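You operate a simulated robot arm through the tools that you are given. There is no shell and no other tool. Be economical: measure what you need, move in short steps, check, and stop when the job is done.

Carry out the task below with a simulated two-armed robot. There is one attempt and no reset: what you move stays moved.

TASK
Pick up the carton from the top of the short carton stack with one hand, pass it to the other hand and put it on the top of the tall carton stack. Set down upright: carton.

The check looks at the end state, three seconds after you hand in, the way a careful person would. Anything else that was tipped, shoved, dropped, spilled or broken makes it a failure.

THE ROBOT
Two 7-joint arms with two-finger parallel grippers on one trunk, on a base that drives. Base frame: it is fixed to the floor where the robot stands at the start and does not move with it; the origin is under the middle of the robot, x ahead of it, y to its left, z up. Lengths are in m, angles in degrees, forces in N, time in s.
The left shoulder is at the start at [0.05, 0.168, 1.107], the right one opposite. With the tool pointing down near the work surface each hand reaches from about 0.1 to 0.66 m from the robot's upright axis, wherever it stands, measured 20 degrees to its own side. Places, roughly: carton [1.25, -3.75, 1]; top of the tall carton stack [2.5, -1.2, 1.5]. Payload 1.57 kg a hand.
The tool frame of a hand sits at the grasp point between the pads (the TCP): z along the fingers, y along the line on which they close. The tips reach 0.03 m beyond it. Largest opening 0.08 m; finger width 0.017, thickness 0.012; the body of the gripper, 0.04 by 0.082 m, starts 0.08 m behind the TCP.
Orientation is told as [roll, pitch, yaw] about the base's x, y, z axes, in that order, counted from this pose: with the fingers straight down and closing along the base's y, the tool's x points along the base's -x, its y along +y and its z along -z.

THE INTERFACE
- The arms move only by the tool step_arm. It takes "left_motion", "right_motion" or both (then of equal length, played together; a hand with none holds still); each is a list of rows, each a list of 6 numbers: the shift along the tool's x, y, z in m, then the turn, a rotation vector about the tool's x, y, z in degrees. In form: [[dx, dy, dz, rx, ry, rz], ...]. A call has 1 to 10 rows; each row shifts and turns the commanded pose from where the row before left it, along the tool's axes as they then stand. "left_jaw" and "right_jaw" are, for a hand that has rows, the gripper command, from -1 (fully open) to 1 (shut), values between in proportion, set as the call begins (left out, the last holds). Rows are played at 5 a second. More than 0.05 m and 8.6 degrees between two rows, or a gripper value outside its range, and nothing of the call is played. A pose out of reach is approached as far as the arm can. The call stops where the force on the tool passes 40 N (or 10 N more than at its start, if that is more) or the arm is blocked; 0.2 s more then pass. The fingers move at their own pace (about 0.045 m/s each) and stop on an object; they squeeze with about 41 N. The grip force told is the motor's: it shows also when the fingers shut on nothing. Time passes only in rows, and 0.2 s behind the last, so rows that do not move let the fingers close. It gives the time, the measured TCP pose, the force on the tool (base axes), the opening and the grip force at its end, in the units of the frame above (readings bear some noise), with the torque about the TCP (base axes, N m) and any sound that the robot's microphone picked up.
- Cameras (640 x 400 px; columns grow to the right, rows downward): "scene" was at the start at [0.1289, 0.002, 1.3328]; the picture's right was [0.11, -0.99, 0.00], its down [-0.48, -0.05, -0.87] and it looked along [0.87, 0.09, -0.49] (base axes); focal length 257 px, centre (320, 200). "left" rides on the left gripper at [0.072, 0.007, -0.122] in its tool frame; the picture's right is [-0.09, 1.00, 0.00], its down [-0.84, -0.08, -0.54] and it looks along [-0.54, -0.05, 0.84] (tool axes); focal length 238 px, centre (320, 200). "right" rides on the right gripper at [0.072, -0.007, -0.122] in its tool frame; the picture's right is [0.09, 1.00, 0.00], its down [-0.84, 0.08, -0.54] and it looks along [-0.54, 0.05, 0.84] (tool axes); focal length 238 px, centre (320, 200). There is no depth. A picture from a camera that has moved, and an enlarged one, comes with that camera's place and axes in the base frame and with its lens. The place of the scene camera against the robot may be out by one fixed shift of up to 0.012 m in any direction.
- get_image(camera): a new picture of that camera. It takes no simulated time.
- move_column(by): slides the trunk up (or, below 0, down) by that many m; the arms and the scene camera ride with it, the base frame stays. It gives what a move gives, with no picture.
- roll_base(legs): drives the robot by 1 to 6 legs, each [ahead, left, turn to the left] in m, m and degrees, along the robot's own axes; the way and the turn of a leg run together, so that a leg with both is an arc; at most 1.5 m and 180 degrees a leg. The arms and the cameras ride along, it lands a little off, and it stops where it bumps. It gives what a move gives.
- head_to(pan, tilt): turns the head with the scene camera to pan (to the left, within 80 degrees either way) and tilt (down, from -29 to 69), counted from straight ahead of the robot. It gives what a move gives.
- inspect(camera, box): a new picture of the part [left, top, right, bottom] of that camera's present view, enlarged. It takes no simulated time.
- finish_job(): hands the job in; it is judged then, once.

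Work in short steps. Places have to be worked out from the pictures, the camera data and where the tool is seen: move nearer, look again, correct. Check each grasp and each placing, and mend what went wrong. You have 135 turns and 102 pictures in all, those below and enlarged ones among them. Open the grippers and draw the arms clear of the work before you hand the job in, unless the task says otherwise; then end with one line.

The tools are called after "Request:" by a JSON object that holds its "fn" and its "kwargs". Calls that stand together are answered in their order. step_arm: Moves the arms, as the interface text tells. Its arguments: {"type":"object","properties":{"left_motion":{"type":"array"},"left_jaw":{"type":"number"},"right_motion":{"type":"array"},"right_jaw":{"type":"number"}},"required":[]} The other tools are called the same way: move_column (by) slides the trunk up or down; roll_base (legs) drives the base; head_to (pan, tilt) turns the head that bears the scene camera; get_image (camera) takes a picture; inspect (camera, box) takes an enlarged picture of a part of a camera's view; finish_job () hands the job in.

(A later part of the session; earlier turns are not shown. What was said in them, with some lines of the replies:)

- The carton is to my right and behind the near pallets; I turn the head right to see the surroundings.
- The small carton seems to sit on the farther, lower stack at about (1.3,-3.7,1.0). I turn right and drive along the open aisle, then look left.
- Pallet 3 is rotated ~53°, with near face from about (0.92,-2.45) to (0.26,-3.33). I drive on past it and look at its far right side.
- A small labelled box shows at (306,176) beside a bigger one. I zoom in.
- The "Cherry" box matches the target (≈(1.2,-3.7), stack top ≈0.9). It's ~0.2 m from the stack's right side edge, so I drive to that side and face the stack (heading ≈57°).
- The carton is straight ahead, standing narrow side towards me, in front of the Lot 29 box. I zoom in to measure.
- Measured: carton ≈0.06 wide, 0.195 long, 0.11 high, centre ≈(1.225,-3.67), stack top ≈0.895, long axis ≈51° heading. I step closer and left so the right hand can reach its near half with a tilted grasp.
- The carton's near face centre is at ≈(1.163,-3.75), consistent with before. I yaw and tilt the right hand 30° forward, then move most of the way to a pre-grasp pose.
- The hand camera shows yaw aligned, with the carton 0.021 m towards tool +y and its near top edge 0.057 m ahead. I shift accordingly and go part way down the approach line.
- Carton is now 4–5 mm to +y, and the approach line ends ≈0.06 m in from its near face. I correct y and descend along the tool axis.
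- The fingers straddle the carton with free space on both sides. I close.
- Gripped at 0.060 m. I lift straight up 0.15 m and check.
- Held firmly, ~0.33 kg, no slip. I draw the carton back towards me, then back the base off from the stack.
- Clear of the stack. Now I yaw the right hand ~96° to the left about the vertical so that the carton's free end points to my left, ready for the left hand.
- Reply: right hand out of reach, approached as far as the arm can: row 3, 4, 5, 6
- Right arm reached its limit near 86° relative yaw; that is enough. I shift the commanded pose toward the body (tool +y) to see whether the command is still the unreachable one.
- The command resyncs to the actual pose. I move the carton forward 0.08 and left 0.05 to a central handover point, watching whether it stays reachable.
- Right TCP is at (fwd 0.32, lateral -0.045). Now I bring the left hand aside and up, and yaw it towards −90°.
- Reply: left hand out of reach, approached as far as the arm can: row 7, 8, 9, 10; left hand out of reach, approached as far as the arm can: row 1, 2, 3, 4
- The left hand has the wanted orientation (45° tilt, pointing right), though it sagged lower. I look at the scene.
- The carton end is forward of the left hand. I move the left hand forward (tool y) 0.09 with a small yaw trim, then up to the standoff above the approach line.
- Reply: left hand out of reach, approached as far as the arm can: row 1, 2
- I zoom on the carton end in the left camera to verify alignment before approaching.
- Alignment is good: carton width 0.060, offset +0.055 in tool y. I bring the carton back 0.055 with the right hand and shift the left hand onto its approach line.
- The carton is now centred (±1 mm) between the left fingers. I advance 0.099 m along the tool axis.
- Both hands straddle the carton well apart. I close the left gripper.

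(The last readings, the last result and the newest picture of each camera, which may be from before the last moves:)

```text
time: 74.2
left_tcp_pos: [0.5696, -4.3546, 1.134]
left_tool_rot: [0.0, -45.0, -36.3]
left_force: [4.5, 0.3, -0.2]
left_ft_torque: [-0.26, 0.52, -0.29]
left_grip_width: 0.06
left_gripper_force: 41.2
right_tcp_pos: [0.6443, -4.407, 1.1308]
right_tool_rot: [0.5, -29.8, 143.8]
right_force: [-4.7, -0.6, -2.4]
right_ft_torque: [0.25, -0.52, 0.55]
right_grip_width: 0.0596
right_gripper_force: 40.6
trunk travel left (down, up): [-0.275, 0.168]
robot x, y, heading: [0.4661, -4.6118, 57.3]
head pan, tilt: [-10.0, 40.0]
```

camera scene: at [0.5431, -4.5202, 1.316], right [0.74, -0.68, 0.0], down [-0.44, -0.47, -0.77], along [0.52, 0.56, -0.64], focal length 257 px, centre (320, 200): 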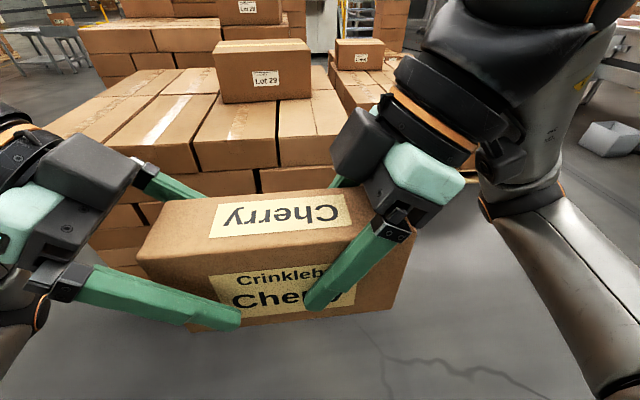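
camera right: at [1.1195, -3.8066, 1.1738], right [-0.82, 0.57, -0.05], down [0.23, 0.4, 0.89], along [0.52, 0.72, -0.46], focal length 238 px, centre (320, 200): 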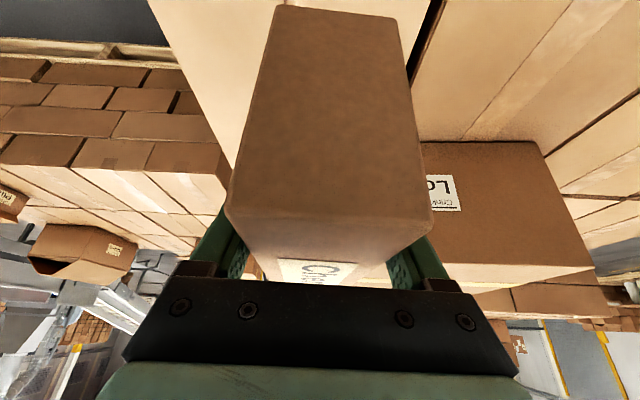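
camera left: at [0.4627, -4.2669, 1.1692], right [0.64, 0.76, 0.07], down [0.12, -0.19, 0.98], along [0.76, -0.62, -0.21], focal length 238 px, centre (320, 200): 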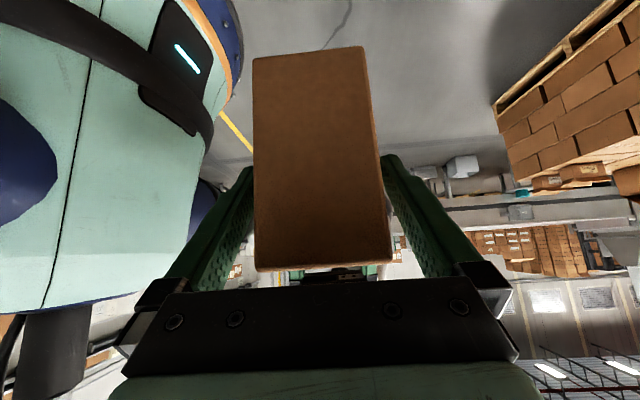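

Left holds at 0.060 m. I open the right hand fully in place.

Request:
{"fn": "step_arm", "kwargs": {"right_motion": [[0, 0, 0, 0, 0, 0], [0, 0, 0, 0, 0, 0], [0, 0, 0, 0, 0, 0], [0, 0, 0, 0, 0, 0]], "right_jaw": -1}}

Request:
{"fn": "get_image", "kwargs": {"camera": "scene"}}

Request:
{"fn": "get_image", "kwargs": {"camera": "right"}}

```text
time: 75.2
left_tcp_pos: [0.5695, -4.354, 1.1331]
left_tool_rot: [0.0, -45.1, -36.3]
left_force: [-0.7, 0.5, 0.4]
left_ft_torque: [0.12, 0.19, -0.02]
left_grip_width: 0.0598
left_gripper_force: 40.8
right_tcp_pos: [0.6439, -4.4078, 1.1304]
right_tool_rot: [0.5, -29.6, 143.7]
right_force: [0.2, -0.2, 0.0]
right_ft_torque: [-0.01, 0.03, 0.0]
right_grip_width: 0.0803
right_gripper_force: 0.1
trunk travel left (down, up): [-0.275, 0.168]
robot x, y, heading: [0.4628, -4.6067, 57.2]
head pan, tilt: [-10.0, 40.0]
```

```text
71 pictures are left
camera scene: at [0.543, -4.5202, 1.316], right [0.74, -0.68, 0.0], down [-0.44, -0.47, -0.77], along [0.52, 0.56, -0.64], focal length 257 px, centre (320, 200)
```

scene: 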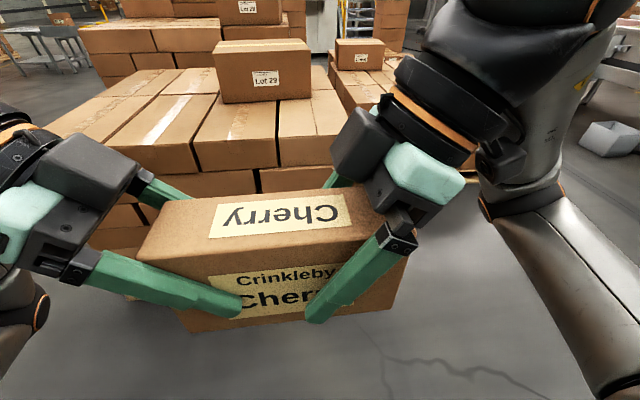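

```text
70 pictures are left
camera right: at [0.7482, -4.4758, 1.2009], right [-0.52, -0.85, -0.04], down [-0.41, 0.21, 0.89], along [-0.75, 0.48, -0.46], focal length 238 px, centre (320, 200)
```

right: 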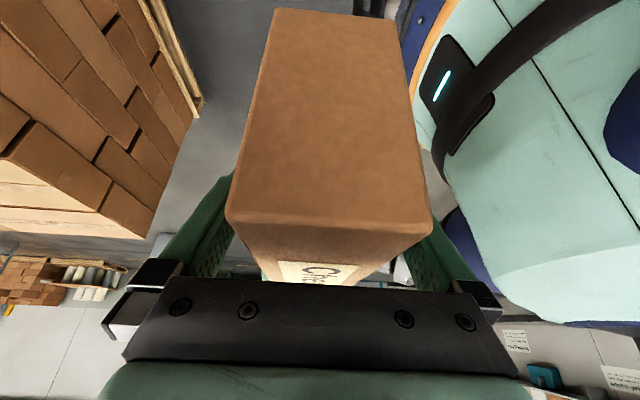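

The left hand holds it. I withdraw the right hand back along its axis.

Request:
{"fn": "step_arm", "kwargs": {"right_motion": [[0, 0, -0.02, 0, 0, 0], [0, 0, -0.03, 0, 0, 0], [0, 0, -0.03, 0, 0, 0], [0, 0, -0.03, 0, 0, 0], [0, 0, -0.03, 0, 0, 0]]}}

Request:
{"fn": "get_image", "kwargs": {"camera": "scene"}}

```text
time: 76.4
left_tcp_pos: [0.5695, -4.3547, 1.1332]
left_tool_rot: [0.0, -45.0, -36.4]
left_force: [-0.2, -0.3, -0.3]
left_ft_torque: [0.13, 0.21, 0.02]
left_grip_width: 0.0595
left_gripper_force: 41.0
right_tcp_pos: [0.701, -4.4481, 1.2519]
right_tool_rot: [0.5, -29.6, 143.7]
right_force: [0.1, -0.5, -0.5]
right_ft_torque: [-0.02, 0.0, -0.02]
right_grip_width: 0.0798
right_gripper_force: 0.2
trunk travel left (down, up): [-0.275, 0.168]
robot x, y, heading: [0.4631, -4.6082, 57.3]
head pan, tilt: [-10.0, 40.0]
```

```text
69 pictures are left
camera scene: at [0.543, -4.5205, 1.316], right [0.74, -0.68, 0.0], down [-0.44, -0.47, -0.77], along [0.52, 0.56, -0.64], focal length 257 px, centre (320, 200)
```

scene: 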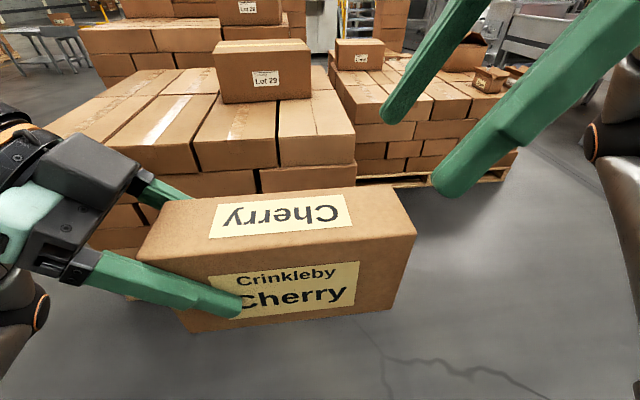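

The handover succeeded. Now I swing the left hand (with carton) back towards pointing forward, moving it out ahead as it turns.

Request:
{"fn": "step_arm", "kwargs": {"left_motion": [[0.0079, 0.0193, -0.0079, -5.87, 0, -5.87], [0.0059, 0.0208, -0.0059, -5.87, 0, -5.87], [0.0037, 0.0217, -0.0037, -5.87, 0, -5.87], [0.0015, 0.0223, -0.0015, -5.87, 0, -5.87], [-0.0008, 0.0223, 0.0008, -5.87, 0, -5.87], [-0.0031, 0.0219, 0.0031, -5.87, 0, -5.87], [-0.0053, 0.0211, 0.0053, -5.87, 0, -5.87], [-0.0074, 0.0198, 0.0074, -5.87, 0, -5.87], [-0.0093, 0.018, 0.0093, -5.87, 0, -5.87], [-0.0111, 0.016, 0.0111, -5.87, 0, -5.87]]}}

Request:
{"fn": "get_image", "kwargs": {"camera": "scene"}}

```text
time: 78.6
left_tcp_pos: [0.5926, -4.1316, 1.1341]
left_tool_rot: [0.0, -45.1, 46.9]
left_force: [-0.3, 0.0, -0.5]
left_ft_torque: [-0.14, 0.15, 0.0]
left_grip_width: 0.0598
left_gripper_force: 41.3
right_tcp_pos: [0.7017, -4.4491, 1.2516]
right_tool_rot: [0.5, -29.7, 143.7]
right_force: [0.3, -0.7, 0.0]
right_ft_torque: [0.02, -0.01, 0.01]
right_grip_width: 0.0799
right_gripper_force: 0.1
trunk travel left (down, up): [-0.275, 0.168]
robot x, y, heading: [0.4642, -4.6034, 57.2]
head pan, tilt: [-10.0, 40.0]
```

```text
68 pictures are left
camera scene: at [0.5432, -4.5199, 1.3159], right [0.74, -0.68, 0.0], down [-0.44, -0.47, -0.77], along [0.52, 0.56, -0.64], focal length 257 px, centre (320, 200)
```

scene: 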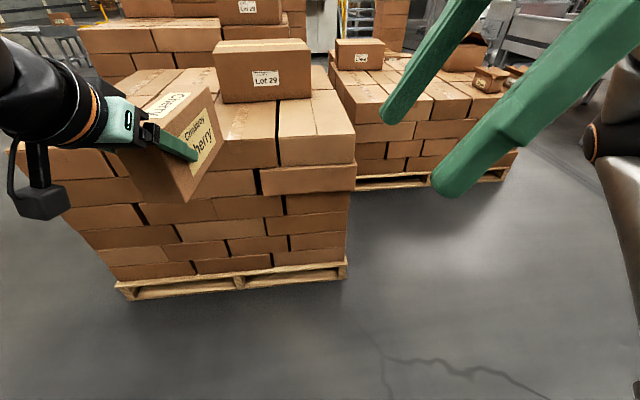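

Carton is upright in the left hand. I finish the left yaw and swing the free right arm back to its side.

Request:
{"fn": "step_arm", "kwargs": {"right_motion": [[0.0081, -0.0126, -0.0047, 4.05, 0, 7.02], [0.0064, -0.0138, -0.0037, 4.05, 0, 7.02], [0.0047, -0.0147, -0.0027, 4.05, 0, 7.02], [0.0029, -0.0153, -0.0017, 4.05, 0, 7.02], [0.001, -0.0156, -0.0006, 4.05, 0, 7.02], [-0.001, -0.0156, 0.0006, 4.05, 0, 7.02], [-0.0029, -0.0153, 0.0017, 4.05, 0, 7.02], [-0.0047, -0.0147, 0.0027, 4.05, 0, 7.02], [-0.0064, -0.0137, 0.0037, 4.05, 0, 7.02], [-0.0081, -0.0125, 0.0047, 4.05, 0, 7.02]], "left_motion": [[0, 0, 0, -3.54, 0, -3.54], [0, 0, 0, -3.54, 0, -3.54], [0, 0, 0, 0, 0, 0], [0, 0, 0, 0, 0, 0], [0, 0, 0, 0, 0, 0], [0, 0, 0, 0, 0, 0], [0, 0, 0, 0, 0, 0], [0, 0, 0, 0, 0, 0], [0, 0, 0, 0, 0, 0], [0, 0, 0, 0, 0, 0]]}}

Request:
{"fn": "head_to", "kwargs": {"pan": 0, "tilt": 15}}

Request:
{"fn": "get_image", "kwargs": {"camera": "scene"}}

```text
time: 80.8
left_tcp_pos: [0.5936, -4.1313, 1.1328]
left_tool_rot: [-0.1, -45.1, 56.8]
left_force: [-0.9, -0.4, 0.2]
left_ft_torque: [-0.17, 0.12, 0.02]
left_grip_width: 0.0599
left_gripper_force: 40.7
right_tcp_pos: [0.8509, -4.4021, 1.2525]
right_tool_rot: [-0.3, -29.5, 62.8]
right_force: [0.3, 0.2, -0.4]
right_ft_torque: [-0.05, -0.03, -0.02]
right_grip_width: 0.08
right_gripper_force: 0.1
trunk travel left (down, up): [-0.275, 0.168]
robot x, y, heading: [0.4662, -4.6098, 57.0]
head pan, tilt: [-10.0, 40.0]
```

```text
time: 81.7
left_tcp_pos: [0.5925, -4.1307, 1.134]
left_tool_rot: [-0.1, -44.9, 56.8]
left_force: [0.9, -0.5, 0.6]
left_ft_torque: [-0.19, 0.11, 0.01]
left_grip_width: 0.0596
left_gripper_force: 41.3
right_tcp_pos: [0.8505, -4.4006, 1.252]
right_tool_rot: [-0.3, -29.5, 63.2]
right_force: [0.5, -0.2, 0.2]
right_ft_torque: [0.02, 0.03, -0.01]
right_grip_width: 0.08
right_gripper_force: 0.1
trunk travel left (down, up): [-0.275, 0.168]
robot x, y, heading: [0.4662, -4.6102, 57.4]
head pan, tilt: [0.0, 15.0]
```

```text
67 pictures are left
camera scene: at [0.5359, -4.5038, 1.3555], right [0.84, -0.54, 0.0], down [-0.14, -0.22, -0.97], along [0.52, 0.81, -0.26], focal length 257 px, centre (320, 200)
```

scene: 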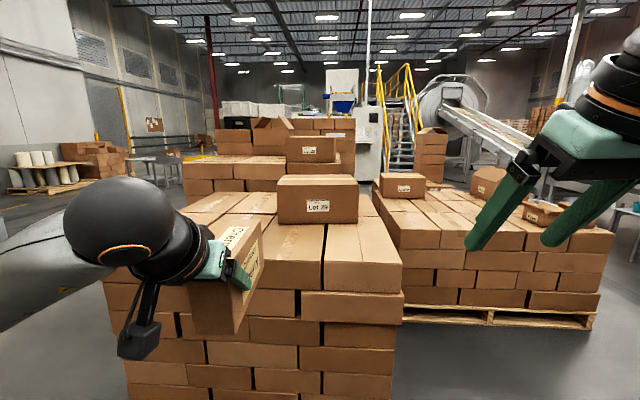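

Next: drive back round the aisle to the tall stack. I turn away first and drive part of the way.

Request:
{"fn": "roll_base", "kwargs": {"legs": [[0, 0, 120], [0.9, 0, 0], [0, 0, -86], [1.5, 0, 0], [1.5, 0, 0]]}}

Request:
{"fn": "head_to", "kwargs": {"pan": -45, "tilt": 5}}

Request:
{"fn": "get_image", "kwargs": {"camera": "scene"}}

```text
time: 109.2
left_tcp_pos: [-0.6791, -1.0894, 1.1336]
left_tool_rot: [-0.1, -45.0, 91.0]
left_force: [0.5, 0.6, 0.1]
left_ft_torque: [-0.26, -0.01, -0.03]
left_grip_width: 0.0598
left_gripper_force: 40.8
right_tcp_pos: [-0.3149, -1.1688, 1.2526]
right_tool_rot: [-0.3, -29.5, 97.2]
right_force: [0.8, 0.8, -0.5]
right_ft_torque: [0.01, 0.01, -0.04]
right_grip_width: 0.0799
right_gripper_force: 0.0
trunk travel left (down, up): [-0.275, 0.168]
robot x, y, heading: [-0.5118, -1.5558, 91.9]
head pan, tilt: [0.0, 15.0]
```

```text
time: 110.3
left_tcp_pos: [-0.6784, -1.0907, 1.1336]
left_tool_rot: [0.1, -45.1, 90.9]
left_force: [-0.1, -0.2, 0.6]
left_ft_torque: [-0.21, 0.03, 0.02]
left_grip_width: 0.0598
left_gripper_force: 40.5
right_tcp_pos: [-0.3132, -1.1684, 1.2528]
right_tool_rot: [-0.2, -29.6, 97.2]
right_force: [-0.1, -0.4, -0.1]
right_ft_torque: [-0.03, -0.01, 0.02]
right_grip_width: 0.08
right_gripper_force: 0.1
trunk travel left (down, up): [-0.275, 0.168]
robot x, y, heading: [-0.5159, -1.5525, 91.5]
head pan, tilt: [-45.0, 5.0]
```

```text
66 pictures are left
camera scene: at [-0.4552, -1.4575, 1.3717], right [0.73, -0.69, 0.0], down [-0.06, -0.06, -1.0], along [0.68, 0.72, -0.09], focal length 257 px, centre (320, 200)
```

scene: 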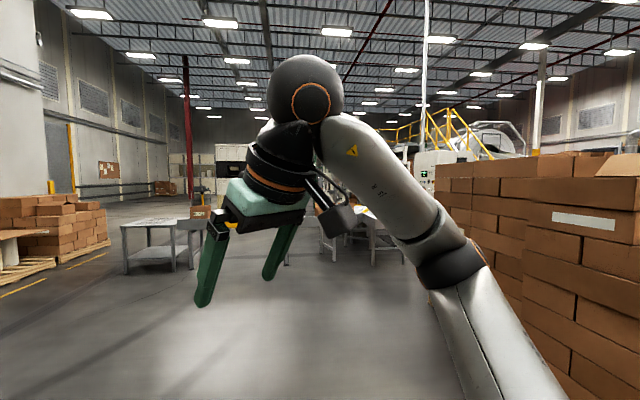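

Way ahead clear. I continue to the front of the tall stack, then raise the trunk and look.

Request:
{"fn": "roll_base", "kwargs": {"legs": [[1.5, 0, 0], [0, 0, -92], [1.3, 0, 0], [0, 0, -42]]}}

Request:
{"fn": "move_column", "kwargs": {"by": 0.165}}

Request:
{"fn": "head_to", "kwargs": {"pan": 0, "tilt": 15}}

Request:
{"fn": "get_image", "kwargs": {"camera": "scene"}}

```text
time: 129.8
left_tcp_pos: [1.2008, -0.2762, 1.1345]
left_tool_rot: [0.0, -45.0, -43.3]
left_force: [-0.4, 0.1, -0.6]
left_ft_torque: [0.22, 0.17, -0.01]
left_grip_width: 0.0597
left_gripper_force: 40.6
right_tcp_pos: [0.8922, -0.4826, 1.251]
right_tool_rot: [-0.3, -29.5, -37.0]
right_force: [-0.2, -0.6, 0.2]
right_ft_torque: [0.02, 0.04, 0.01]
right_grip_width: 0.0798
right_gripper_force: 0.1
trunk travel left (down, up): [-0.275, 0.168]
robot x, y, heading: [0.7519, -0.0685, -42.5]
head pan, tilt: [-45.0, 5.0]
```

```text
time: 131.7
left_tcp_pos: [1.2015, -0.2761, 1.2987]
left_tool_rot: [-0.1, -44.9, -43.4]
left_force: [0.3, 0.3, -4.0]
left_ft_torque: [0.2, 0.15, 0.02]
left_grip_width: 0.0598
left_gripper_force: 41.0
right_tcp_pos: [0.8916, -0.4823, 1.4172]
right_tool_rot: [-0.3, -29.5, -37.1]
right_force: [0.8, 0.3, 0.8]
right_ft_torque: [0.0, 0.01, 0.0]
right_grip_width: 0.0801
right_gripper_force: 0.1
trunk travel left (down, up): [-0.44, 0.003]
robot x, y, heading: [0.7544, -0.0665, -42.6]
head pan, tilt: [-45.0, 5.0]
```

```text
time: 132.8
left_tcp_pos: [1.2023, -0.2746, 1.2985]
left_tool_rot: [0.1, -44.9, -43.3]
left_force: [0.1, 0.5, -3.5]
left_ft_torque: [0.13, 0.16, -0.03]
left_grip_width: 0.0599
left_gripper_force: 41.3
right_tcp_pos: [0.8903, -0.4827, 1.4178]
right_tool_rot: [-0.3, -29.5, -37.0]
right_force: [-0.8, 0.5, 0.2]
right_ft_torque: [0.0, 0.0, -0.02]
right_grip_width: 0.0799
right_gripper_force: 0.1
trunk travel left (down, up): [-0.44, 0.003]
robot x, y, heading: [0.7509, -0.0691, -42.7]
head pan, tilt: [0.0, 15.0]
```

```text
65 pictures are left
camera scene: at [0.8511, -0.1648, 1.5205], right [-0.68, -0.73, 0.0], down [-0.19, 0.18, -0.97], along [0.71, -0.66, -0.26], focal length 257 px, centre (320, 200)
```

scene: 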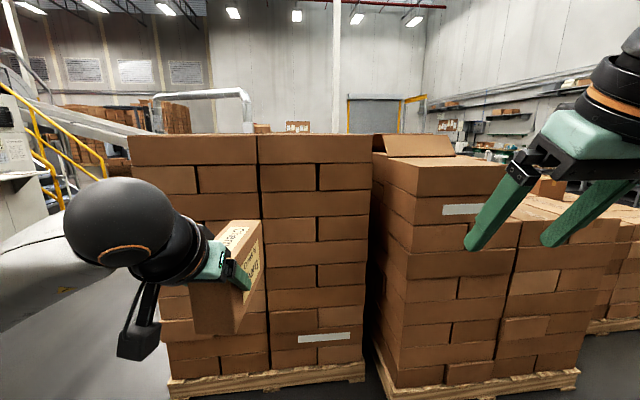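

The tall stack stands straight ahead, top at about camera height (≈1.50). I raise both hands: the left with the carton above the top level and the right to look over it with its camera.

Request:
{"fn": "step_arm", "kwargs": {"left_motion": [[-0.0283, 0, -0.0283, 0, 0, 0], [-0.0283, 0, -0.0283, 0, 0, 0], [-0.0283, 0, -0.0283, 0, 0, 0], [-0.0283, 0, -0.0283, 0, 0, 0], [-0.0283, 0, -0.0283, 0, 0, 0], [-0.0283, 0, -0.0283, 0, 0, 0], [-0.0283, 0, -0.0283, 0, 0, 0], [-0.0283, 0, -0.0283, 0, 0, 0]], "right_motion": [[-0.02, 0, -0.0346, 0, 0, 0], [-0.02, 0, -0.0346, 0, 0, 0], [-0.02, 0, -0.0346, 0, 0, 0], [-0.02, 0, -0.0346, 0, 0, 0], [-0.02, 0, -0.0346, 0, 0, 0], [-0.02, 0, -0.0346, 0, 0, 0], [-0.02, 0, -0.0346, 0, 0, 0], [-0.02, 0, -0.0346, 0, 0, 0]]}}

Request:
{"fn": "get_image", "kwargs": {"camera": "right"}}

Request:
{"fn": "get_image", "kwargs": {"camera": "left"}}

Request:
{"fn": "get_image", "kwargs": {"camera": "scene"}}

```text
time: 134.6
left_tcp_pos: [1.1989, -0.2759, 1.6185]
left_tool_rot: [0.5, -45.1, -43.8]
left_force: [-0.3, -0.6, -3.6]
left_ft_torque: [0.19, 0.16, 0.0]
left_grip_width: 0.0597
left_gripper_force: 40.8
right_tcp_pos: [0.8816, -0.4697, 1.6173]
right_tool_rot: [-0.2, -29.6, -37.1]
right_force: [0.5, 0.6, 0.1]
right_ft_torque: [0.05, 0.0, 0.03]
right_grip_width: 0.0797
right_gripper_force: 0.1
right hand out of reach, approached as far as the arm can: row 5, 6, 7, 8
trunk travel left (down, up): [-0.44, 0.003]
robot x, y, heading: [0.7581, -0.0681, -42.7]
head pan, tilt: [0.0, 15.0]
```

```text
64 pictures are left
camera right: at [0.7805, -0.4017, 1.687], right [0.54, 0.84, -0.05], down [0.41, -0.21, 0.88], along [0.73, -0.5, -0.46], focal length 238 px, centre (320, 200)
```

right: 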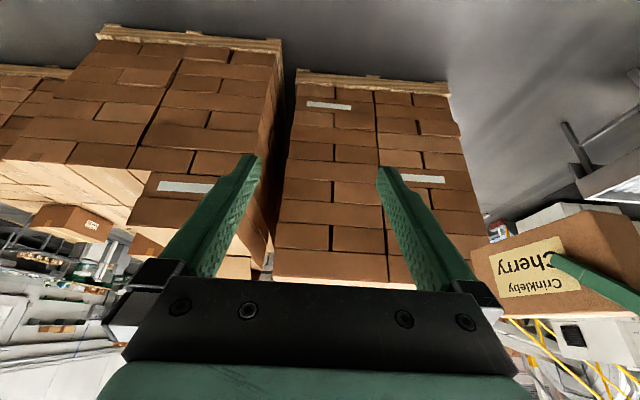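

```text
63 pictures are left
camera left: at [1.1039, -0.177, 1.6552], right [0.73, 0.68, 0.07], down [0.09, -0.2, 0.97], along [0.67, -0.71, -0.21], focal length 238 px, centre (320, 200)
```

left: 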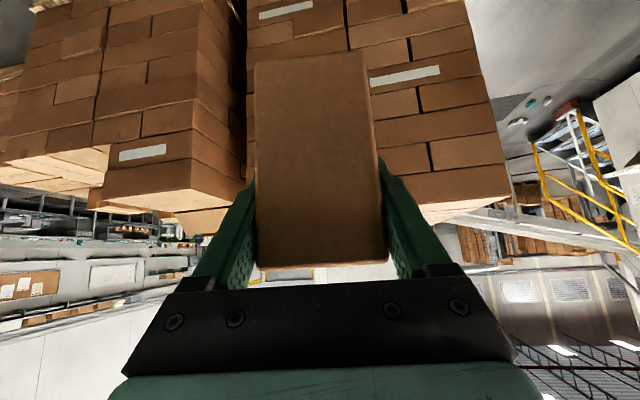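

```text
62 pictures are left
camera scene: at [0.8489, -0.1658, 1.5206], right [-0.68, -0.73, 0.0], down [-0.19, 0.18, -0.97], along [0.71, -0.66, -0.26], focal length 257 px, centre (320, 200)
```

scene: 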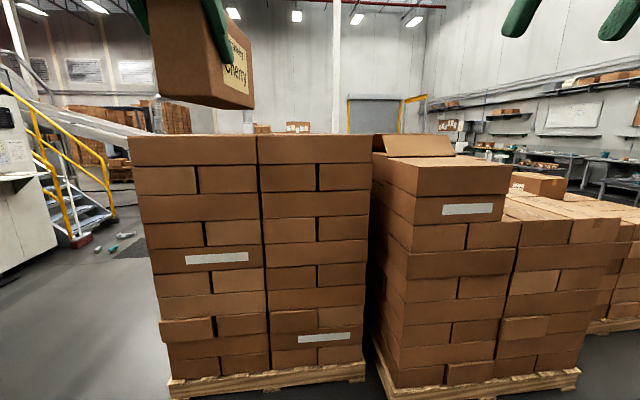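

I zoom on the left camera's view of the stack top edge and the scene's top edge for height and face direction.

Request:
{"fn": "inspect", "kwargs": {"camera": "scene", "box": [110, 110, 390, 180]}}

Request:
{"fn": "inspect", "kwargs": {"camera": "left", "box": [370, 100, 610, 250]}}

Request:
{"fn": "inspect", "kwargs": {"camera": "right", "box": [240, 160, 500, 320]}}

```text
2.29 times, centred on (250, 145) of scene
camera zoom: at [0.8489, -0.1658, 1.5206], right [-0.68, -0.73, 0.0], down [-0.19, 0.18, -0.97], along [0.71, -0.66, -0.26], focal length 587 px, centre (480, 326)
```

zoom: 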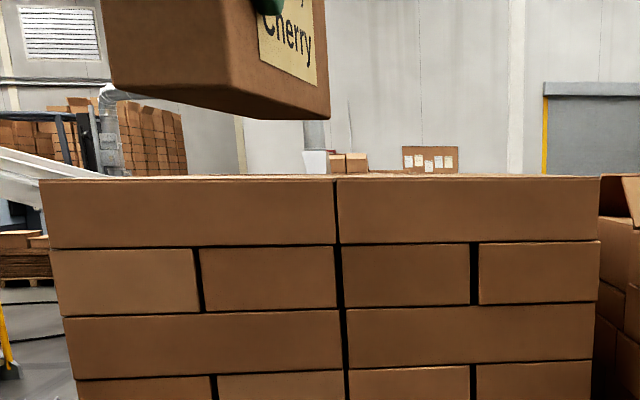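

```text
2.67 times, centred on (490, 175) of left
camera zoom: at [1.1039, -0.177, 1.6552], right [0.73, 0.68, 0.07], down [0.09, -0.2, 0.97], along [0.67, -0.71, -0.21], focal length 636 px, centre (-133, 267)
```

zoom: 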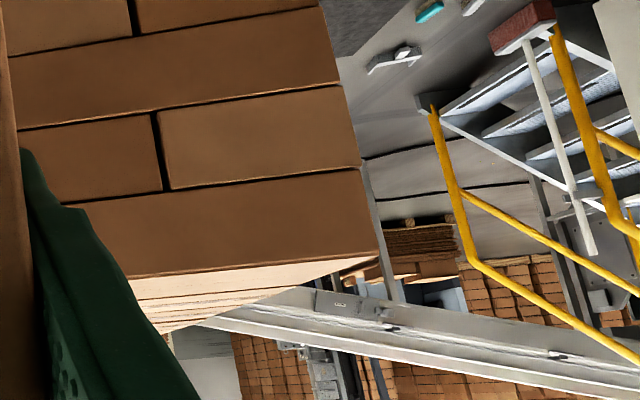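

```text
2.46 times, centred on (370, 240) of right
camera zoom: at [0.7805, -0.4017, 1.687], right [0.54, 0.84, -0.05], down [0.41, -0.21, 0.88], along [0.73, -0.5, -0.46], focal length 587 px, centre (197, 102)
```

zoom: 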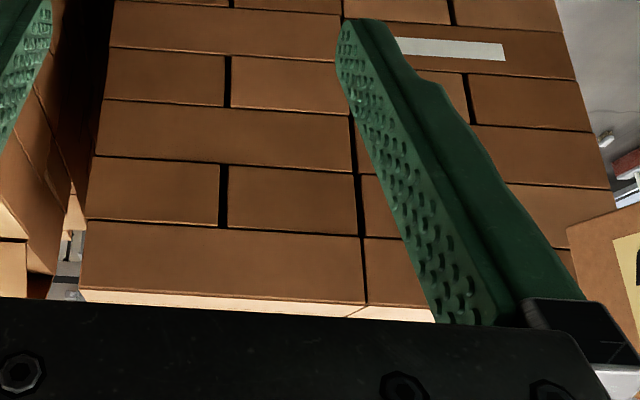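

Stack top looks level; the face is ≈5.5° off, so I turn left by that, sidestep right to avoid the gap between the columns, and move closer.

Request:
{"fn": "roll_base", "kwargs": {"legs": [[0, 0, 5.5], [0, -0.13, 0], [0.6, 0, 0]]}}

Request:
{"fn": "get_image", "kwargs": {"camera": "scene"}}

Request:
{"fn": "get_image", "kwargs": {"camera": "left"}}

Request:
{"fn": "get_image", "kwargs": {"camera": "right"}}

```text
time: 139.9
left_tcp_pos: [1.6186, -0.6958, 1.6188]
left_tool_rot: [0.0, -44.9, -37.8]
left_force: [0.4, 0.0, -3.1]
left_ft_torque: [0.14, 0.21, -0.01]
left_grip_width: 0.06
left_gripper_force: 40.8
right_tcp_pos: [1.3189, -0.9193, 1.6174]
right_tool_rot: [-0.3, -29.4, -31.6]
right_force: [-0.1, -0.1, -0.5]
right_ft_torque: [-0.03, -0.01, 0.03]
right_grip_width: 0.08
right_gripper_force: 0.1
trunk travel left (down, up): [-0.44, 0.003]
robot x, y, heading: [1.1492, -0.5313, -37.0]
head pan, tilt: [0.0, 15.0]
```

```text
58 pictures are left
camera scene: at [1.2563, -0.6204, 1.5205], right [-0.61, -0.8, 0.0], down [-0.21, 0.16, -0.97], along [0.77, -0.58, -0.26], focal length 257 px, centre (320, 200)
```

scene: 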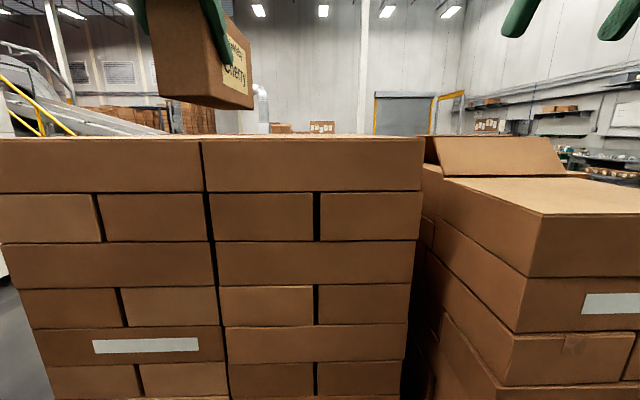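

```text
57 pictures are left
camera left: at [1.5131, -0.6068, 1.6544], right [0.66, 0.75, 0.06], down [0.12, -0.19, 0.97], along [0.74, -0.64, -0.21], focal length 238 px, centre (320, 200)
```

left: 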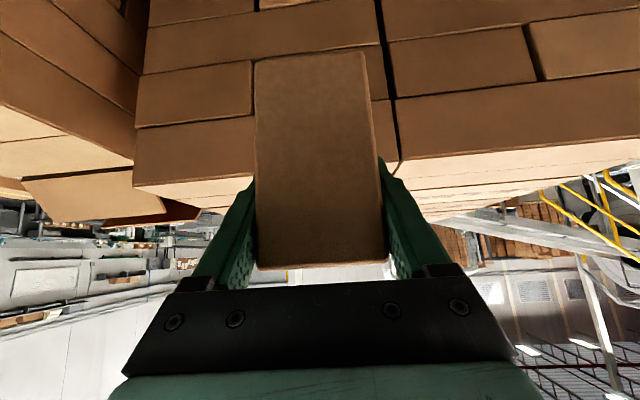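

```text
56 pictures are left
camera right: at [1.212, -0.8616, 1.6872], right [0.46, 0.89, -0.05], down [0.43, -0.17, 0.88], along [0.78, -0.42, -0.47], focal length 238 px, centre (320, 200)
```

right: 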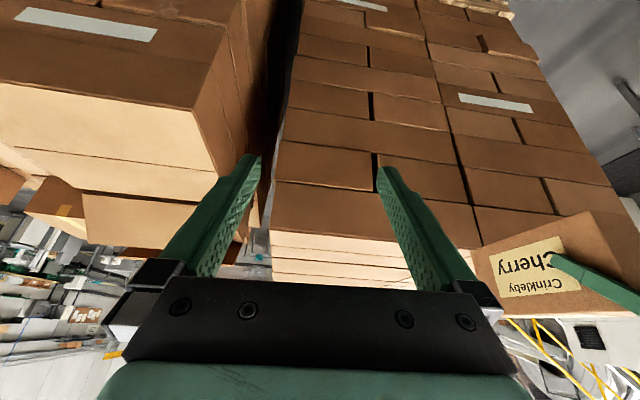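

Face is ≈0.78 m ahead of the robot axis, top ≈1.495–1.505, gap in columns 0.13 m to the left of the carton's line. I extend the left arm 0.2 m forward first at this height to verify reach.

Request:
{"fn": "step_arm", "kwargs": {"left_motion": [[-0.0283, 0, 0.0283, 0, 0, 0], [-0.0283, 0, 0.0283, 0, 0, 0], [-0.0283, 0, 0.0283, 0, 0, 0], [-0.0283, 0, 0.0283, 0, 0, 0], [-0.0283, 0, 0.0283, 0, 0, 0]]}}

Request:
{"fn": "get_image", "kwargs": {"camera": "scene"}}

```text
time: 141.1
left_tcp_pos: [1.7081, -0.7366, 1.5699]
left_tool_rot: [-0.3, -44.9, -37.8]
left_force: [1.6, 0.9, -3.6]
left_ft_torque: [0.14, 0.2, 0.01]
left_grip_width: 0.0598
left_gripper_force: 40.6
left hand out of reach, approached as far as the arm can: row 1, 2, 3, 4, 5
right_tcp_pos: [1.3211, -0.9202, 1.6167]
right_tool_rot: [-0.4, -29.4, -31.5]
right_force: [0.7, 0.2, -0.1]
right_ft_torque: [0.0, 0.06, -0.02]
right_grip_width: 0.0799
right_gripper_force: 0.1
trunk travel left (down, up): [-0.44, 0.003]
robot x, y, heading: [1.1513, -0.531, -37.3]
head pan, tilt: [0.0, 15.0]
```

```text
55 pictures are left
camera scene: at [1.2586, -0.6199, 1.5203], right [-0.61, -0.8, 0.0], down [-0.21, 0.16, -0.97], along [0.77, -0.58, -0.26], focal length 257 px, centre (320, 200)
```

scene: 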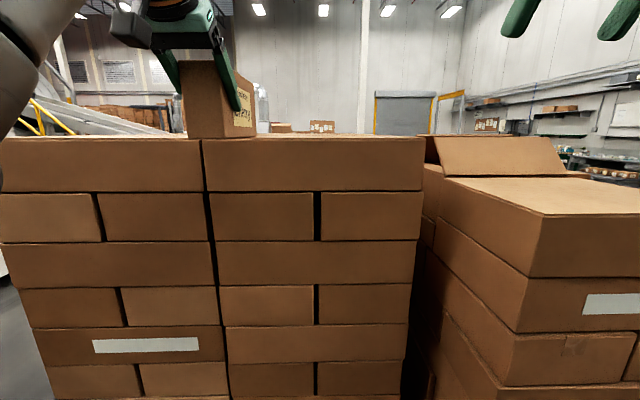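

The left arm's reach ends at ≈0.57 m ahead at that height, so the base must come to ≈0.44 m from the face. I pull the carton back up and check the base clearance by looking down.

Request:
{"fn": "step_arm", "kwargs": {"left_motion": [[0.0071, 0, -0.0425, 0, 0, 0], [0.0071, 0, -0.0425, 0, 0, 0]]}}

Request:
{"fn": "head_to", "kwargs": {"pan": 0, "tilt": 69}}

Request:
{"fn": "get_image", "kwargs": {"camera": "scene"}}

```text
time: 141.7
left_tcp_pos: [1.6463, -0.6951, 1.6201]
left_tool_rot: [-0.1, -44.9, -37.9]
left_force: [0.1, 0.0, -3.3]
left_ft_torque: [0.1, 0.19, -0.02]
left_grip_width: 0.0599
left_gripper_force: 41.3
left hand out of reach, approached as far as the arm can: row 1
right_tcp_pos: [1.3196, -0.9179, 1.6175]
right_tool_rot: [-0.3, -29.6, -31.5]
right_force: [0.3, 0.1, -0.1]
right_ft_torque: [0.0, 0.0, 0.0]
right_grip_width: 0.0801
right_gripper_force: 0.0
trunk travel left (down, up): [-0.44, 0.003]
robot x, y, heading: [1.1543, -0.5303, -37.1]
head pan, tilt: [0.0, 15.0]
```

```text
time: 142.9
left_tcp_pos: [1.6469, -0.6938, 1.6199]
left_tool_rot: [0.0, -45.1, -37.9]
left_force: [0.3, -0.8, -3.2]
left_ft_torque: [0.16, 0.2, 0.0]
left_grip_width: 0.0598
left_gripper_force: 40.7
right_tcp_pos: [1.319, -0.9201, 1.6186]
right_tool_rot: [-0.4, -29.5, -31.6]
right_force: [0.2, -1.4, 0.1]
right_ft_torque: [0.05, -0.02, 0.01]
right_grip_width: 0.0797
right_gripper_force: 0.1
trunk travel left (down, up): [-0.44, 0.003]
robot x, y, heading: [1.1494, -0.5313, -37.2]
head pan, tilt: [0.0, 68.8]
```

```text
54 pictures are left
camera scene: at [1.2264, -0.5977, 1.4449], right [-0.61, -0.8, 0.0], down [-0.74, 0.56, -0.36], along [0.29, -0.22, -0.93], focal length 257 px, centre (320, 200)
```

scene: 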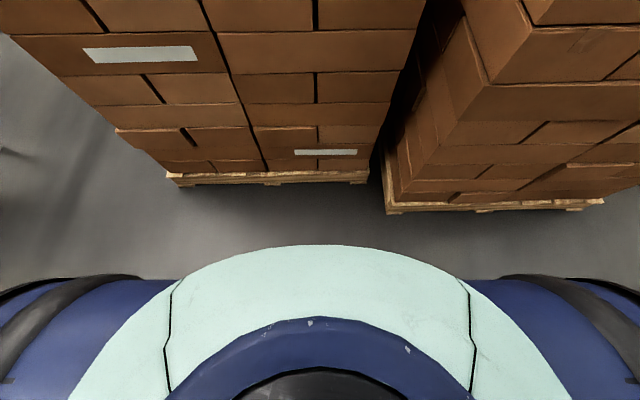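

The base should clear the pallet at 0.44 m. I check the right arm's elbow against the neighbouring stack on the right before going closer.

Request:
{"fn": "head_to", "kwargs": {"pan": -50, "tilt": 25}}

Request:
{"fn": "get_image", "kwargs": {"camera": "scene"}}

```text
time: 144.1
left_tcp_pos: [1.6464, -0.6961, 1.6196]
left_tool_rot: [-0.1, -44.9, -37.7]
left_force: [0.4, 0.5, -3.2]
left_ft_torque: [0.19, 0.15, 0.01]
left_grip_width: 0.0599
left_gripper_force: 41.1
right_tcp_pos: [1.3196, -0.9198, 1.6175]
right_tool_rot: [-0.2, -29.4, -31.6]
right_force: [0.2, -0.1, 0.6]
right_ft_torque: [0.01, -0.03, -0.01]
right_grip_width: 0.08
right_gripper_force: 0.0
trunk travel left (down, up): [-0.44, 0.003]
robot x, y, heading: [1.152, -0.5336, -37.2]
head pan, tilt: [-50.0, 25.0]
```

```text
53 pictures are left
camera scene: at [1.1863, -0.6558, 1.5042], right [-1.0, -0.05, 0.0], down [-0.02, 0.42, -0.91], along [0.04, -0.9, -0.42], focal length 257 px, centre (320, 200)
```

scene: 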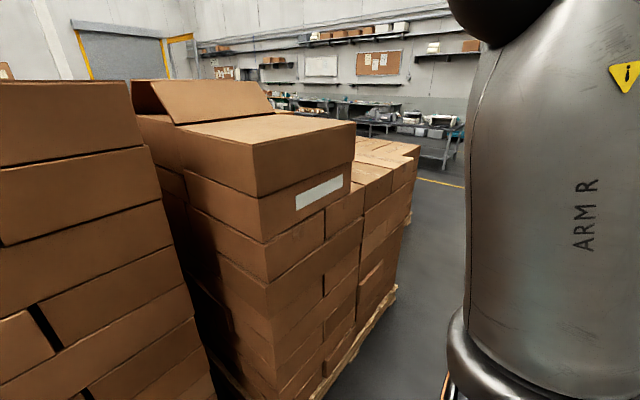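

The right arm stays well behind the neighbouring stack's face even after advancing. I drive 0.32 m forward with the carton 5 cm above the top level.

Request:
{"fn": "roll_base", "kwargs": {"legs": [[0.2, 0, 0], [0.12, 0, 0]]}}

Request:
{"fn": "head_to", "kwargs": {"pan": 10, "tilt": 15}}

Request:
{"fn": "get_image", "kwargs": {"camera": "scene"}}

Request:
{"fn": "get_image", "kwargs": {"camera": "left"}}

Request:
{"fn": "get_image", "kwargs": {"camera": "right"}}

```text
time: 146.5
left_tcp_pos: [1.9008, -0.8897, 1.6185]
left_tool_rot: [0.0, -45.0, -37.9]
left_force: [0.7, -0.1, -4.2]
left_ft_torque: [0.15, 0.18, -0.01]
left_grip_width: 0.0598
left_gripper_force: 41.1
right_tcp_pos: [1.5732, -1.1134, 1.6185]
right_tool_rot: [-0.3, -29.5, -31.7]
right_force: [-0.6, -0.3, -0.3]
right_ft_torque: [0.01, 0.0, -0.04]
right_grip_width: 0.0802
right_gripper_force: 0.1
trunk travel left (down, up): [-0.44, 0.003]
robot x, y, heading: [1.4066, -0.7239, -37.3]
head pan, tilt: [-50.0, 25.0]
```

```text
time: 147.8
left_tcp_pos: [1.9007, -0.8885, 1.6196]
left_tool_rot: [-0.1, -45.0, -37.9]
left_force: [-0.2, 0.0, -3.5]
left_ft_torque: [0.14, 0.2, 0.0]
left_grip_width: 0.0596
left_gripper_force: 41.1
right_tcp_pos: [1.5732, -1.1135, 1.6157]
right_tool_rot: [-0.2, -29.5, -31.6]
right_force: [0.1, 0.3, -0.8]
right_ft_torque: [0.01, 0.0, -0.01]
right_grip_width: 0.0801
right_gripper_force: 0.1
trunk travel left (down, up): [-0.44, 0.003]
robot x, y, heading: [1.4057, -0.7244, -37.1]
head pan, tilt: [10.0, 15.0]
```

```text
52 pictures are left
camera scene: at [1.5193, -0.8002, 1.5205], right [-0.46, -0.89, 0.0], down [-0.23, 0.12, -0.97], along [0.86, -0.44, -0.26], focal length 257 px, centre (320, 200)
```

scene: 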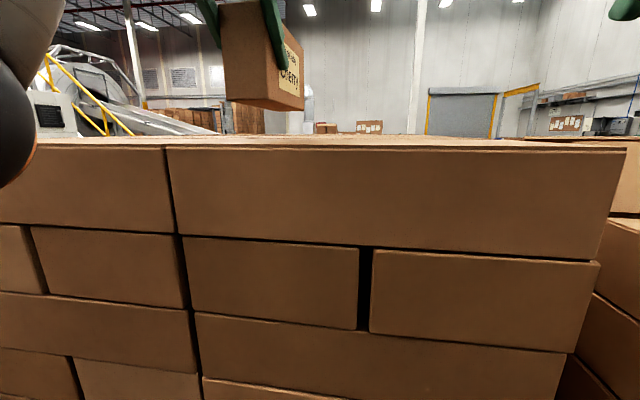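

```text
51 pictures are left
camera left: at [1.7958, -0.7989, 1.6557], right [0.66, 0.75, 0.06], down [0.12, -0.19, 0.97], along [0.74, -0.64, -0.21], focal length 238 px, centre (320, 200)
```

left: 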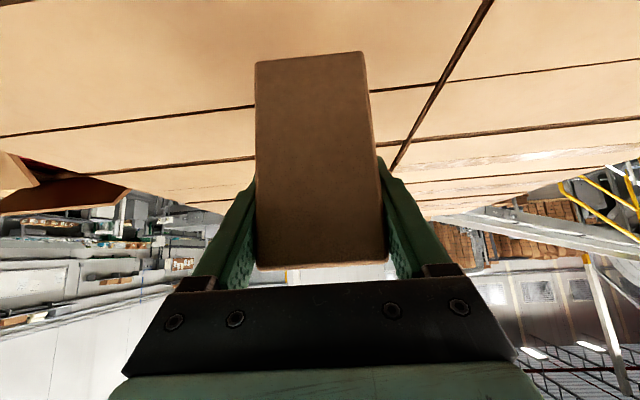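

```text
50 pictures are left
camera right: at [1.466, -1.0549, 1.6874], right [0.46, 0.89, -0.05], down [0.43, -0.17, 0.88], along [0.78, -0.42, -0.46], focal length 238 px, centre (320, 200)
```

right: 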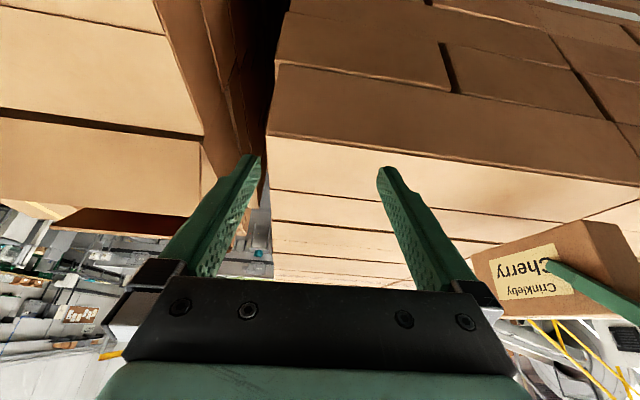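

The near end of the carton is just at the stack's edge line. I lower 0.025 m, then extend 0.07 m forward as far as the arm reaches.

Request:
{"fn": "step_arm", "kwargs": {"left_motion": [[0.0177, 0, 0.0177, 0, 0, 0], [-0.0165, 0, 0.0165, 0, 0, 0], [-0.0165, 0, 0.0165, 0, 0, 0], [-0.0165, 0, 0.0165, 0, 0, 0]]}}

Request:
{"fn": "get_image", "kwargs": {"camera": "scene"}}

```text
time: 148.8
left_tcp_pos: [1.9489, -0.922, 1.5799]
left_tool_rot: [-0.1, -44.9, -37.9]
left_force: [0.7, -0.3, -4.2]
left_ft_torque: [0.13, 0.2, 0.01]
left_grip_width: 0.0596
left_gripper_force: 41.3
left hand out of reach, approached as far as the arm can: row 3, 4
right_tcp_pos: [1.5746, -1.1119, 1.6171]
right_tool_rot: [-0.4, -29.4, -31.6]
right_force: [0.7, 0.2, -1.0]
right_ft_torque: [-0.03, 0.02, 0.01]
right_grip_width: 0.0799
right_gripper_force: 0.1
trunk travel left (down, up): [-0.44, 0.003]
robot x, y, heading: [1.4067, -0.7268, -37.2]
head pan, tilt: [10.0, 15.0]
```

```text
49 pictures are left
camera scene: at [1.5205, -0.8001, 1.5204], right [-0.46, -0.89, 0.0], down [-0.23, 0.12, -0.97], along [0.86, -0.44, -0.26], focal length 257 px, centre (320, 200)
```

scene: 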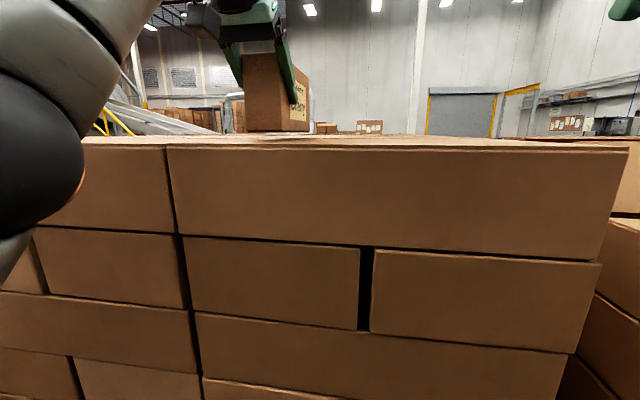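

Carton bottom is ≈1 cm above the top; its near end is ≈5 cm inside the edge. I lower a little while squeezing out the last bit of forward reach.

Request:
{"fn": "step_arm", "kwargs": {"left_motion": [[-0.0042, 0, 0.0084, 0, 0, 0], [-0.0042, 0, 0.0084, 0, 0, 0]]}}

Request:
{"fn": "inspect", "kwargs": {"camera": "scene", "box": [180, 60, 380, 185]}}

```text
time: 149.4
left_tcp_pos: [1.9576, -0.9303, 1.5697]
left_tool_rot: [-0.1, -44.9, -37.9]
left_force: [0.7, -0.5, -4.3]
left_ft_torque: [0.12, 0.2, 0.02]
left_grip_width: 0.0597
left_gripper_force: 41.1
left hand out of reach, approached as far as the arm can: row 2
right_tcp_pos: [1.5741, -1.1136, 1.6173]
right_tool_rot: [-0.2, -29.4, -31.6]
right_force: [0.6, 1.1, -0.9]
right_ft_torque: [0.0, -0.03, -0.04]
right_grip_width: 0.0802
right_gripper_force: 0.0
trunk travel left (down, up): [-0.44, 0.003]
robot x, y, heading: [1.4037, -0.723, -37.2]
head pan, tilt: [10.0, 15.0]
```

```text
3.20 times, centred on (280, 122) of scene
camera zoom: at [1.5199, -0.8004, 1.5205], right [-0.46, -0.89, 0.0], down [-0.23, 0.12, -0.97], along [0.86, -0.44, -0.26], focal length 822 px, centre (448, 448)
```

zoom: 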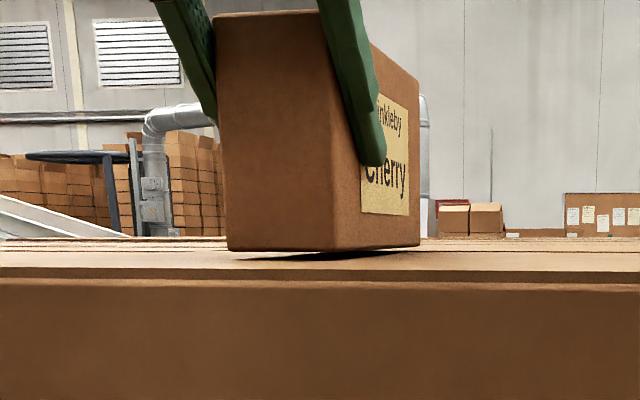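

A small gap with a shadow remains under it. I lower straight down in 3 mm steps watching the force.

Request:
{"fn": "step_arm", "kwargs": {"left_motion": [[0.0021, 0, 0.0021, 0, 0, 0], [0.0021, 0, 0.0021, 0, 0, 0]]}}

Request:
{"fn": "inspect", "kwargs": {"camera": "scene", "box": [180, 60, 380, 185]}}

```text
time: 150.0
left_tcp_pos: [1.9582, -0.9301, 1.5675]
left_tool_rot: [0.0, -45.6, -37.9]
left_force: [5.1, -4.4, 16.0]
left_ft_torque: [0.42, 0.21, -0.1]
left_grip_width: 0.0598
left_gripper_force: 41.1
right_tcp_pos: [1.5723, -1.1136, 1.6174]
right_tool_rot: [-0.3, -29.7, -31.7]
right_force: [-0.3, -0.3, 0.2]
right_ft_torque: [-0.02, -0.01, 0.01]
right_grip_width: 0.08
right_gripper_force: 0.0
trunk travel left (down, up): [-0.44, 0.003]
robot x, y, heading: [1.4049, -0.7243, -37.3]
head pan, tilt: [10.0, 15.0]
```

```text
3.20 times, centred on (280, 122) of scene
camera zoom: at [1.5186, -0.8005, 1.521], right [-0.46, -0.89, 0.0], down [-0.23, 0.12, -0.97], along [0.86, -0.44, -0.26], focal length 822 px, centre (448, 448)
```

zoom: 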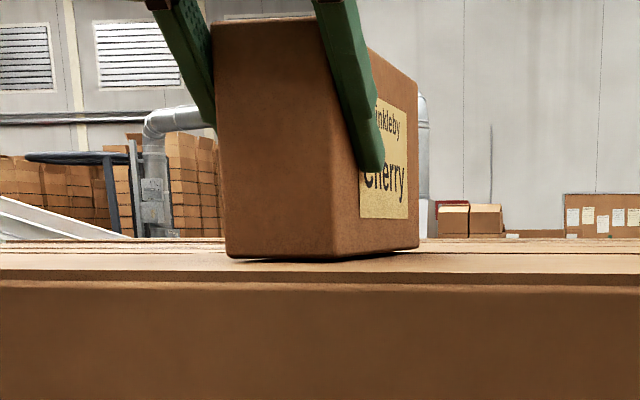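

Contact felt (≈20 N net), the carton rests on the top. I open the left gripper in place.

Request:
{"fn": "step_arm", "kwargs": {"left_motion": [[-0.001, 0, -0.001, 0, 0, 0], [0, 0, 0, 0, 0, 0], [0, 0, 0, 0, 0, 0], [0, 0, 0, 0, 0, 0]], "left_jaw": -1}}

Request:
{"fn": "inspect", "kwargs": {"camera": "scene", "box": [180, 60, 380, 185]}}

Request:
{"fn": "get_image", "kwargs": {"camera": "left"}}

```text
time: 151.0
left_tcp_pos: [1.9577, -0.9301, 1.5659]
left_tool_rot: [0.0, -45.0, -37.9]
left_force: [0.6, 0.1, 0.0]
left_ft_torque: [-0.03, 0.03, -0.02]
left_grip_width: 0.0801
left_gripper_force: 0.2
right_tcp_pos: [1.5718, -1.1132, 1.6179]
right_tool_rot: [-0.4, -29.6, -31.6]
right_force: [-0.8, -0.4, -0.3]
right_ft_torque: [-0.02, 0.02, -0.02]
right_grip_width: 0.0803
right_gripper_force: 0.0
trunk travel left (down, up): [-0.44, 0.003]
robot x, y, heading: [1.4057, -0.7281, -37.2]
head pan, tilt: [10.0, 15.0]
```

```text
3.20 times, centred on (280, 122) of scene
camera zoom: at [1.519, -0.8, 1.5206], right [-0.46, -0.89, 0.0], down [-0.23, 0.12, -0.97], along [0.86, -0.44, -0.26], focal length 822 px, centre (448, 448)
```

zoom: 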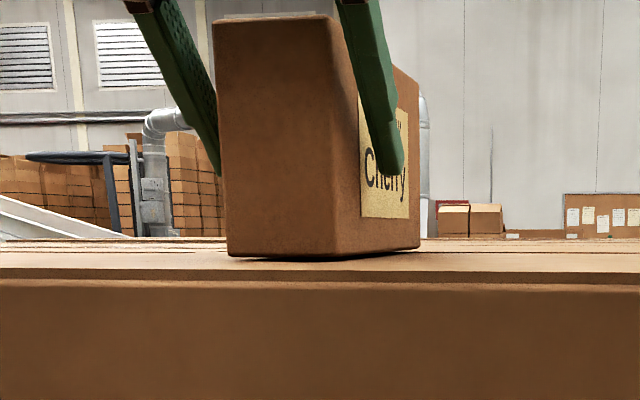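

```text
45 pictures are left
camera left: at [1.8525, -0.8395, 1.6011], right [0.66, 0.75, 0.06], down [0.12, -0.19, 0.98], along [0.74, -0.64, -0.21], focal length 238 px, centre (320, 200)
```

left: 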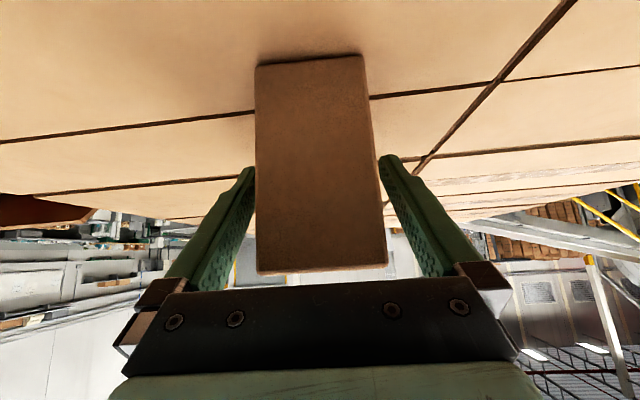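

The carton stands upright, free of both pads, about 7 cm inside the edge. I withdraw the left hand back along its axis.

Request:
{"fn": "step_arm", "kwargs": {"left_motion": [[0, 0, -0.03, 0, 0, 0], [0, 0, -0.03, 0, 0, 0], [0, 0, -0.03, 0, 0, 0], [0, 0, -0.03, 0, 0, 0], [0, 0, -0.03, 0, 0, 0]]}}

Request:
{"fn": "get_image", "kwargs": {"camera": "scene"}}

Request:
{"fn": "get_image", "kwargs": {"camera": "left"}}

```text
time: 152.2
left_tcp_pos: [1.8717, -0.8655, 1.6414]
left_tool_rot: [-0.1, -45.2, -37.9]
left_force: [0.1, -0.2, -0.3]
left_ft_torque: [-0.01, -0.02, -0.03]
left_grip_width: 0.0795
left_gripper_force: 0.0
left hand out of reach, approached as far as the arm can: row 2, 3, 4, 5
right_tcp_pos: [1.5727, -1.1126, 1.6177]
right_tool_rot: [-0.2, -29.6, -31.6]
right_force: [-1.0, 0.9, -0.1]
right_ft_torque: [0.0, -0.05, 0.01]
right_grip_width: 0.08
right_gripper_force: 0.0
trunk travel left (down, up): [-0.44, 0.003]
robot x, y, heading: [1.4078, -0.7294, -37.1]
head pan, tilt: [10.0, 15.0]
```

```text
44 pictures are left
camera scene: at [1.5184, -0.7996, 1.5206], right [-0.46, -0.89, 0.0], down [-0.23, 0.12, -0.97], along [0.86, -0.44, -0.26], focal length 257 px, centre (320, 200)
```

scene: 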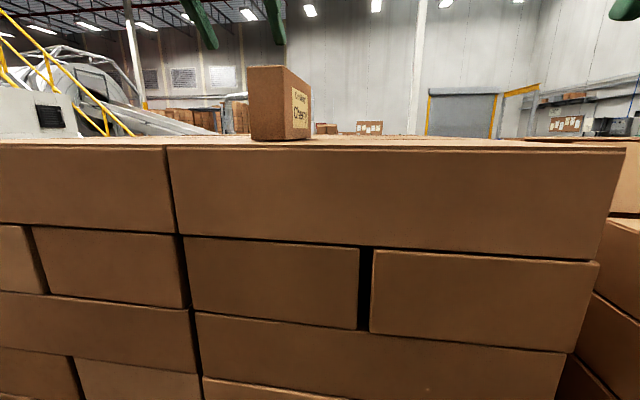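

```text
43 pictures are left
camera left: at [1.767, -0.7746, 1.6757], right [0.66, 0.75, 0.07], down [0.12, -0.19, 0.98], along [0.74, -0.64, -0.21], focal length 238 px, centre (320, 200)
```

left: 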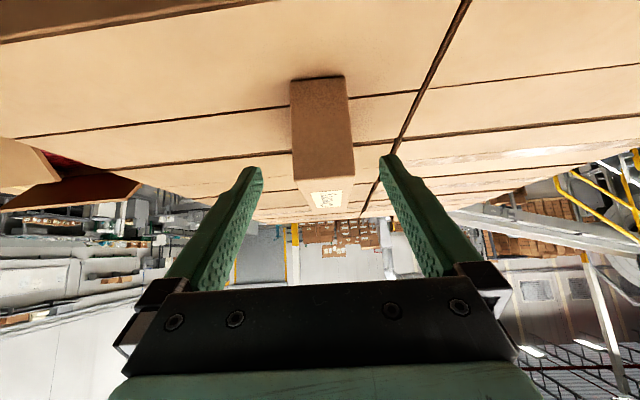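

The carton stands upright well inside the edge and the hand is clear above it. I back the base off to draw both arms clear and take a last look.

Request:
{"fn": "roll_base", "kwargs": {"legs": [[-0.6, 0, 0]]}}

Request:
{"fn": "get_image", "kwargs": {"camera": "scene"}}

```text
time: 155.6
left_tcp_pos: [1.3904, -0.4998, 1.6391]
left_tool_rot: [0.1, -45.1, -38.2]
left_force: [-0.6, -0.5, -0.1]
left_ft_torque: [-0.02, 0.03, -0.01]
left_grip_width: 0.0802
left_gripper_force: 0.1
right_tcp_pos: [1.09, -0.7453, 1.6171]
right_tool_rot: [-0.2, -29.6, -32.1]
right_force: [-0.5, 1.2, 0.1]
right_ft_torque: [0.01, 0.0, 0.02]
right_grip_width: 0.0802
right_gripper_force: 0.0
trunk travel left (down, up): [-0.44, 0.003]
robot x, y, heading: [0.9222, -0.356, -37.8]
head pan, tilt: [10.0, 15.0]
```

```text
42 pictures are left
camera scene: at [1.0375, -0.4319, 1.5206], right [-0.46, -0.89, 0.0], down [-0.23, 0.12, -0.97], along [0.86, -0.45, -0.26], focal length 257 px, centre (320, 200)
```

scene: 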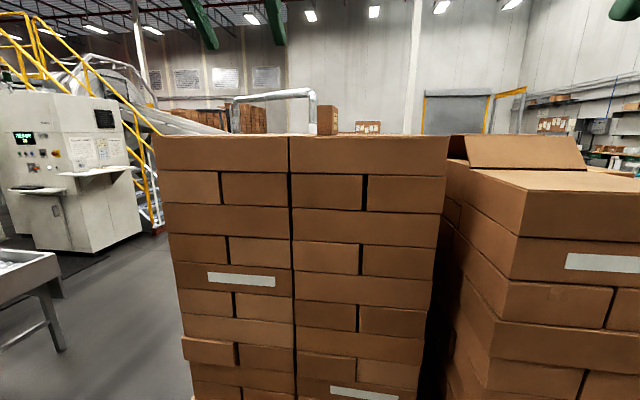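

The carton stands upright on the tall stack, the grippers are open and clear, and the stacks in view look undisturbed. I hand in.

Request:
{"fn": "finish_job", "kwargs": {}}

```text
The job is handed in.
```

The carton was picked from the short stack with the right hand, passed to the left hand, and set down upright on top of the tall stack; its near end is about 7 cm in from the front edge.
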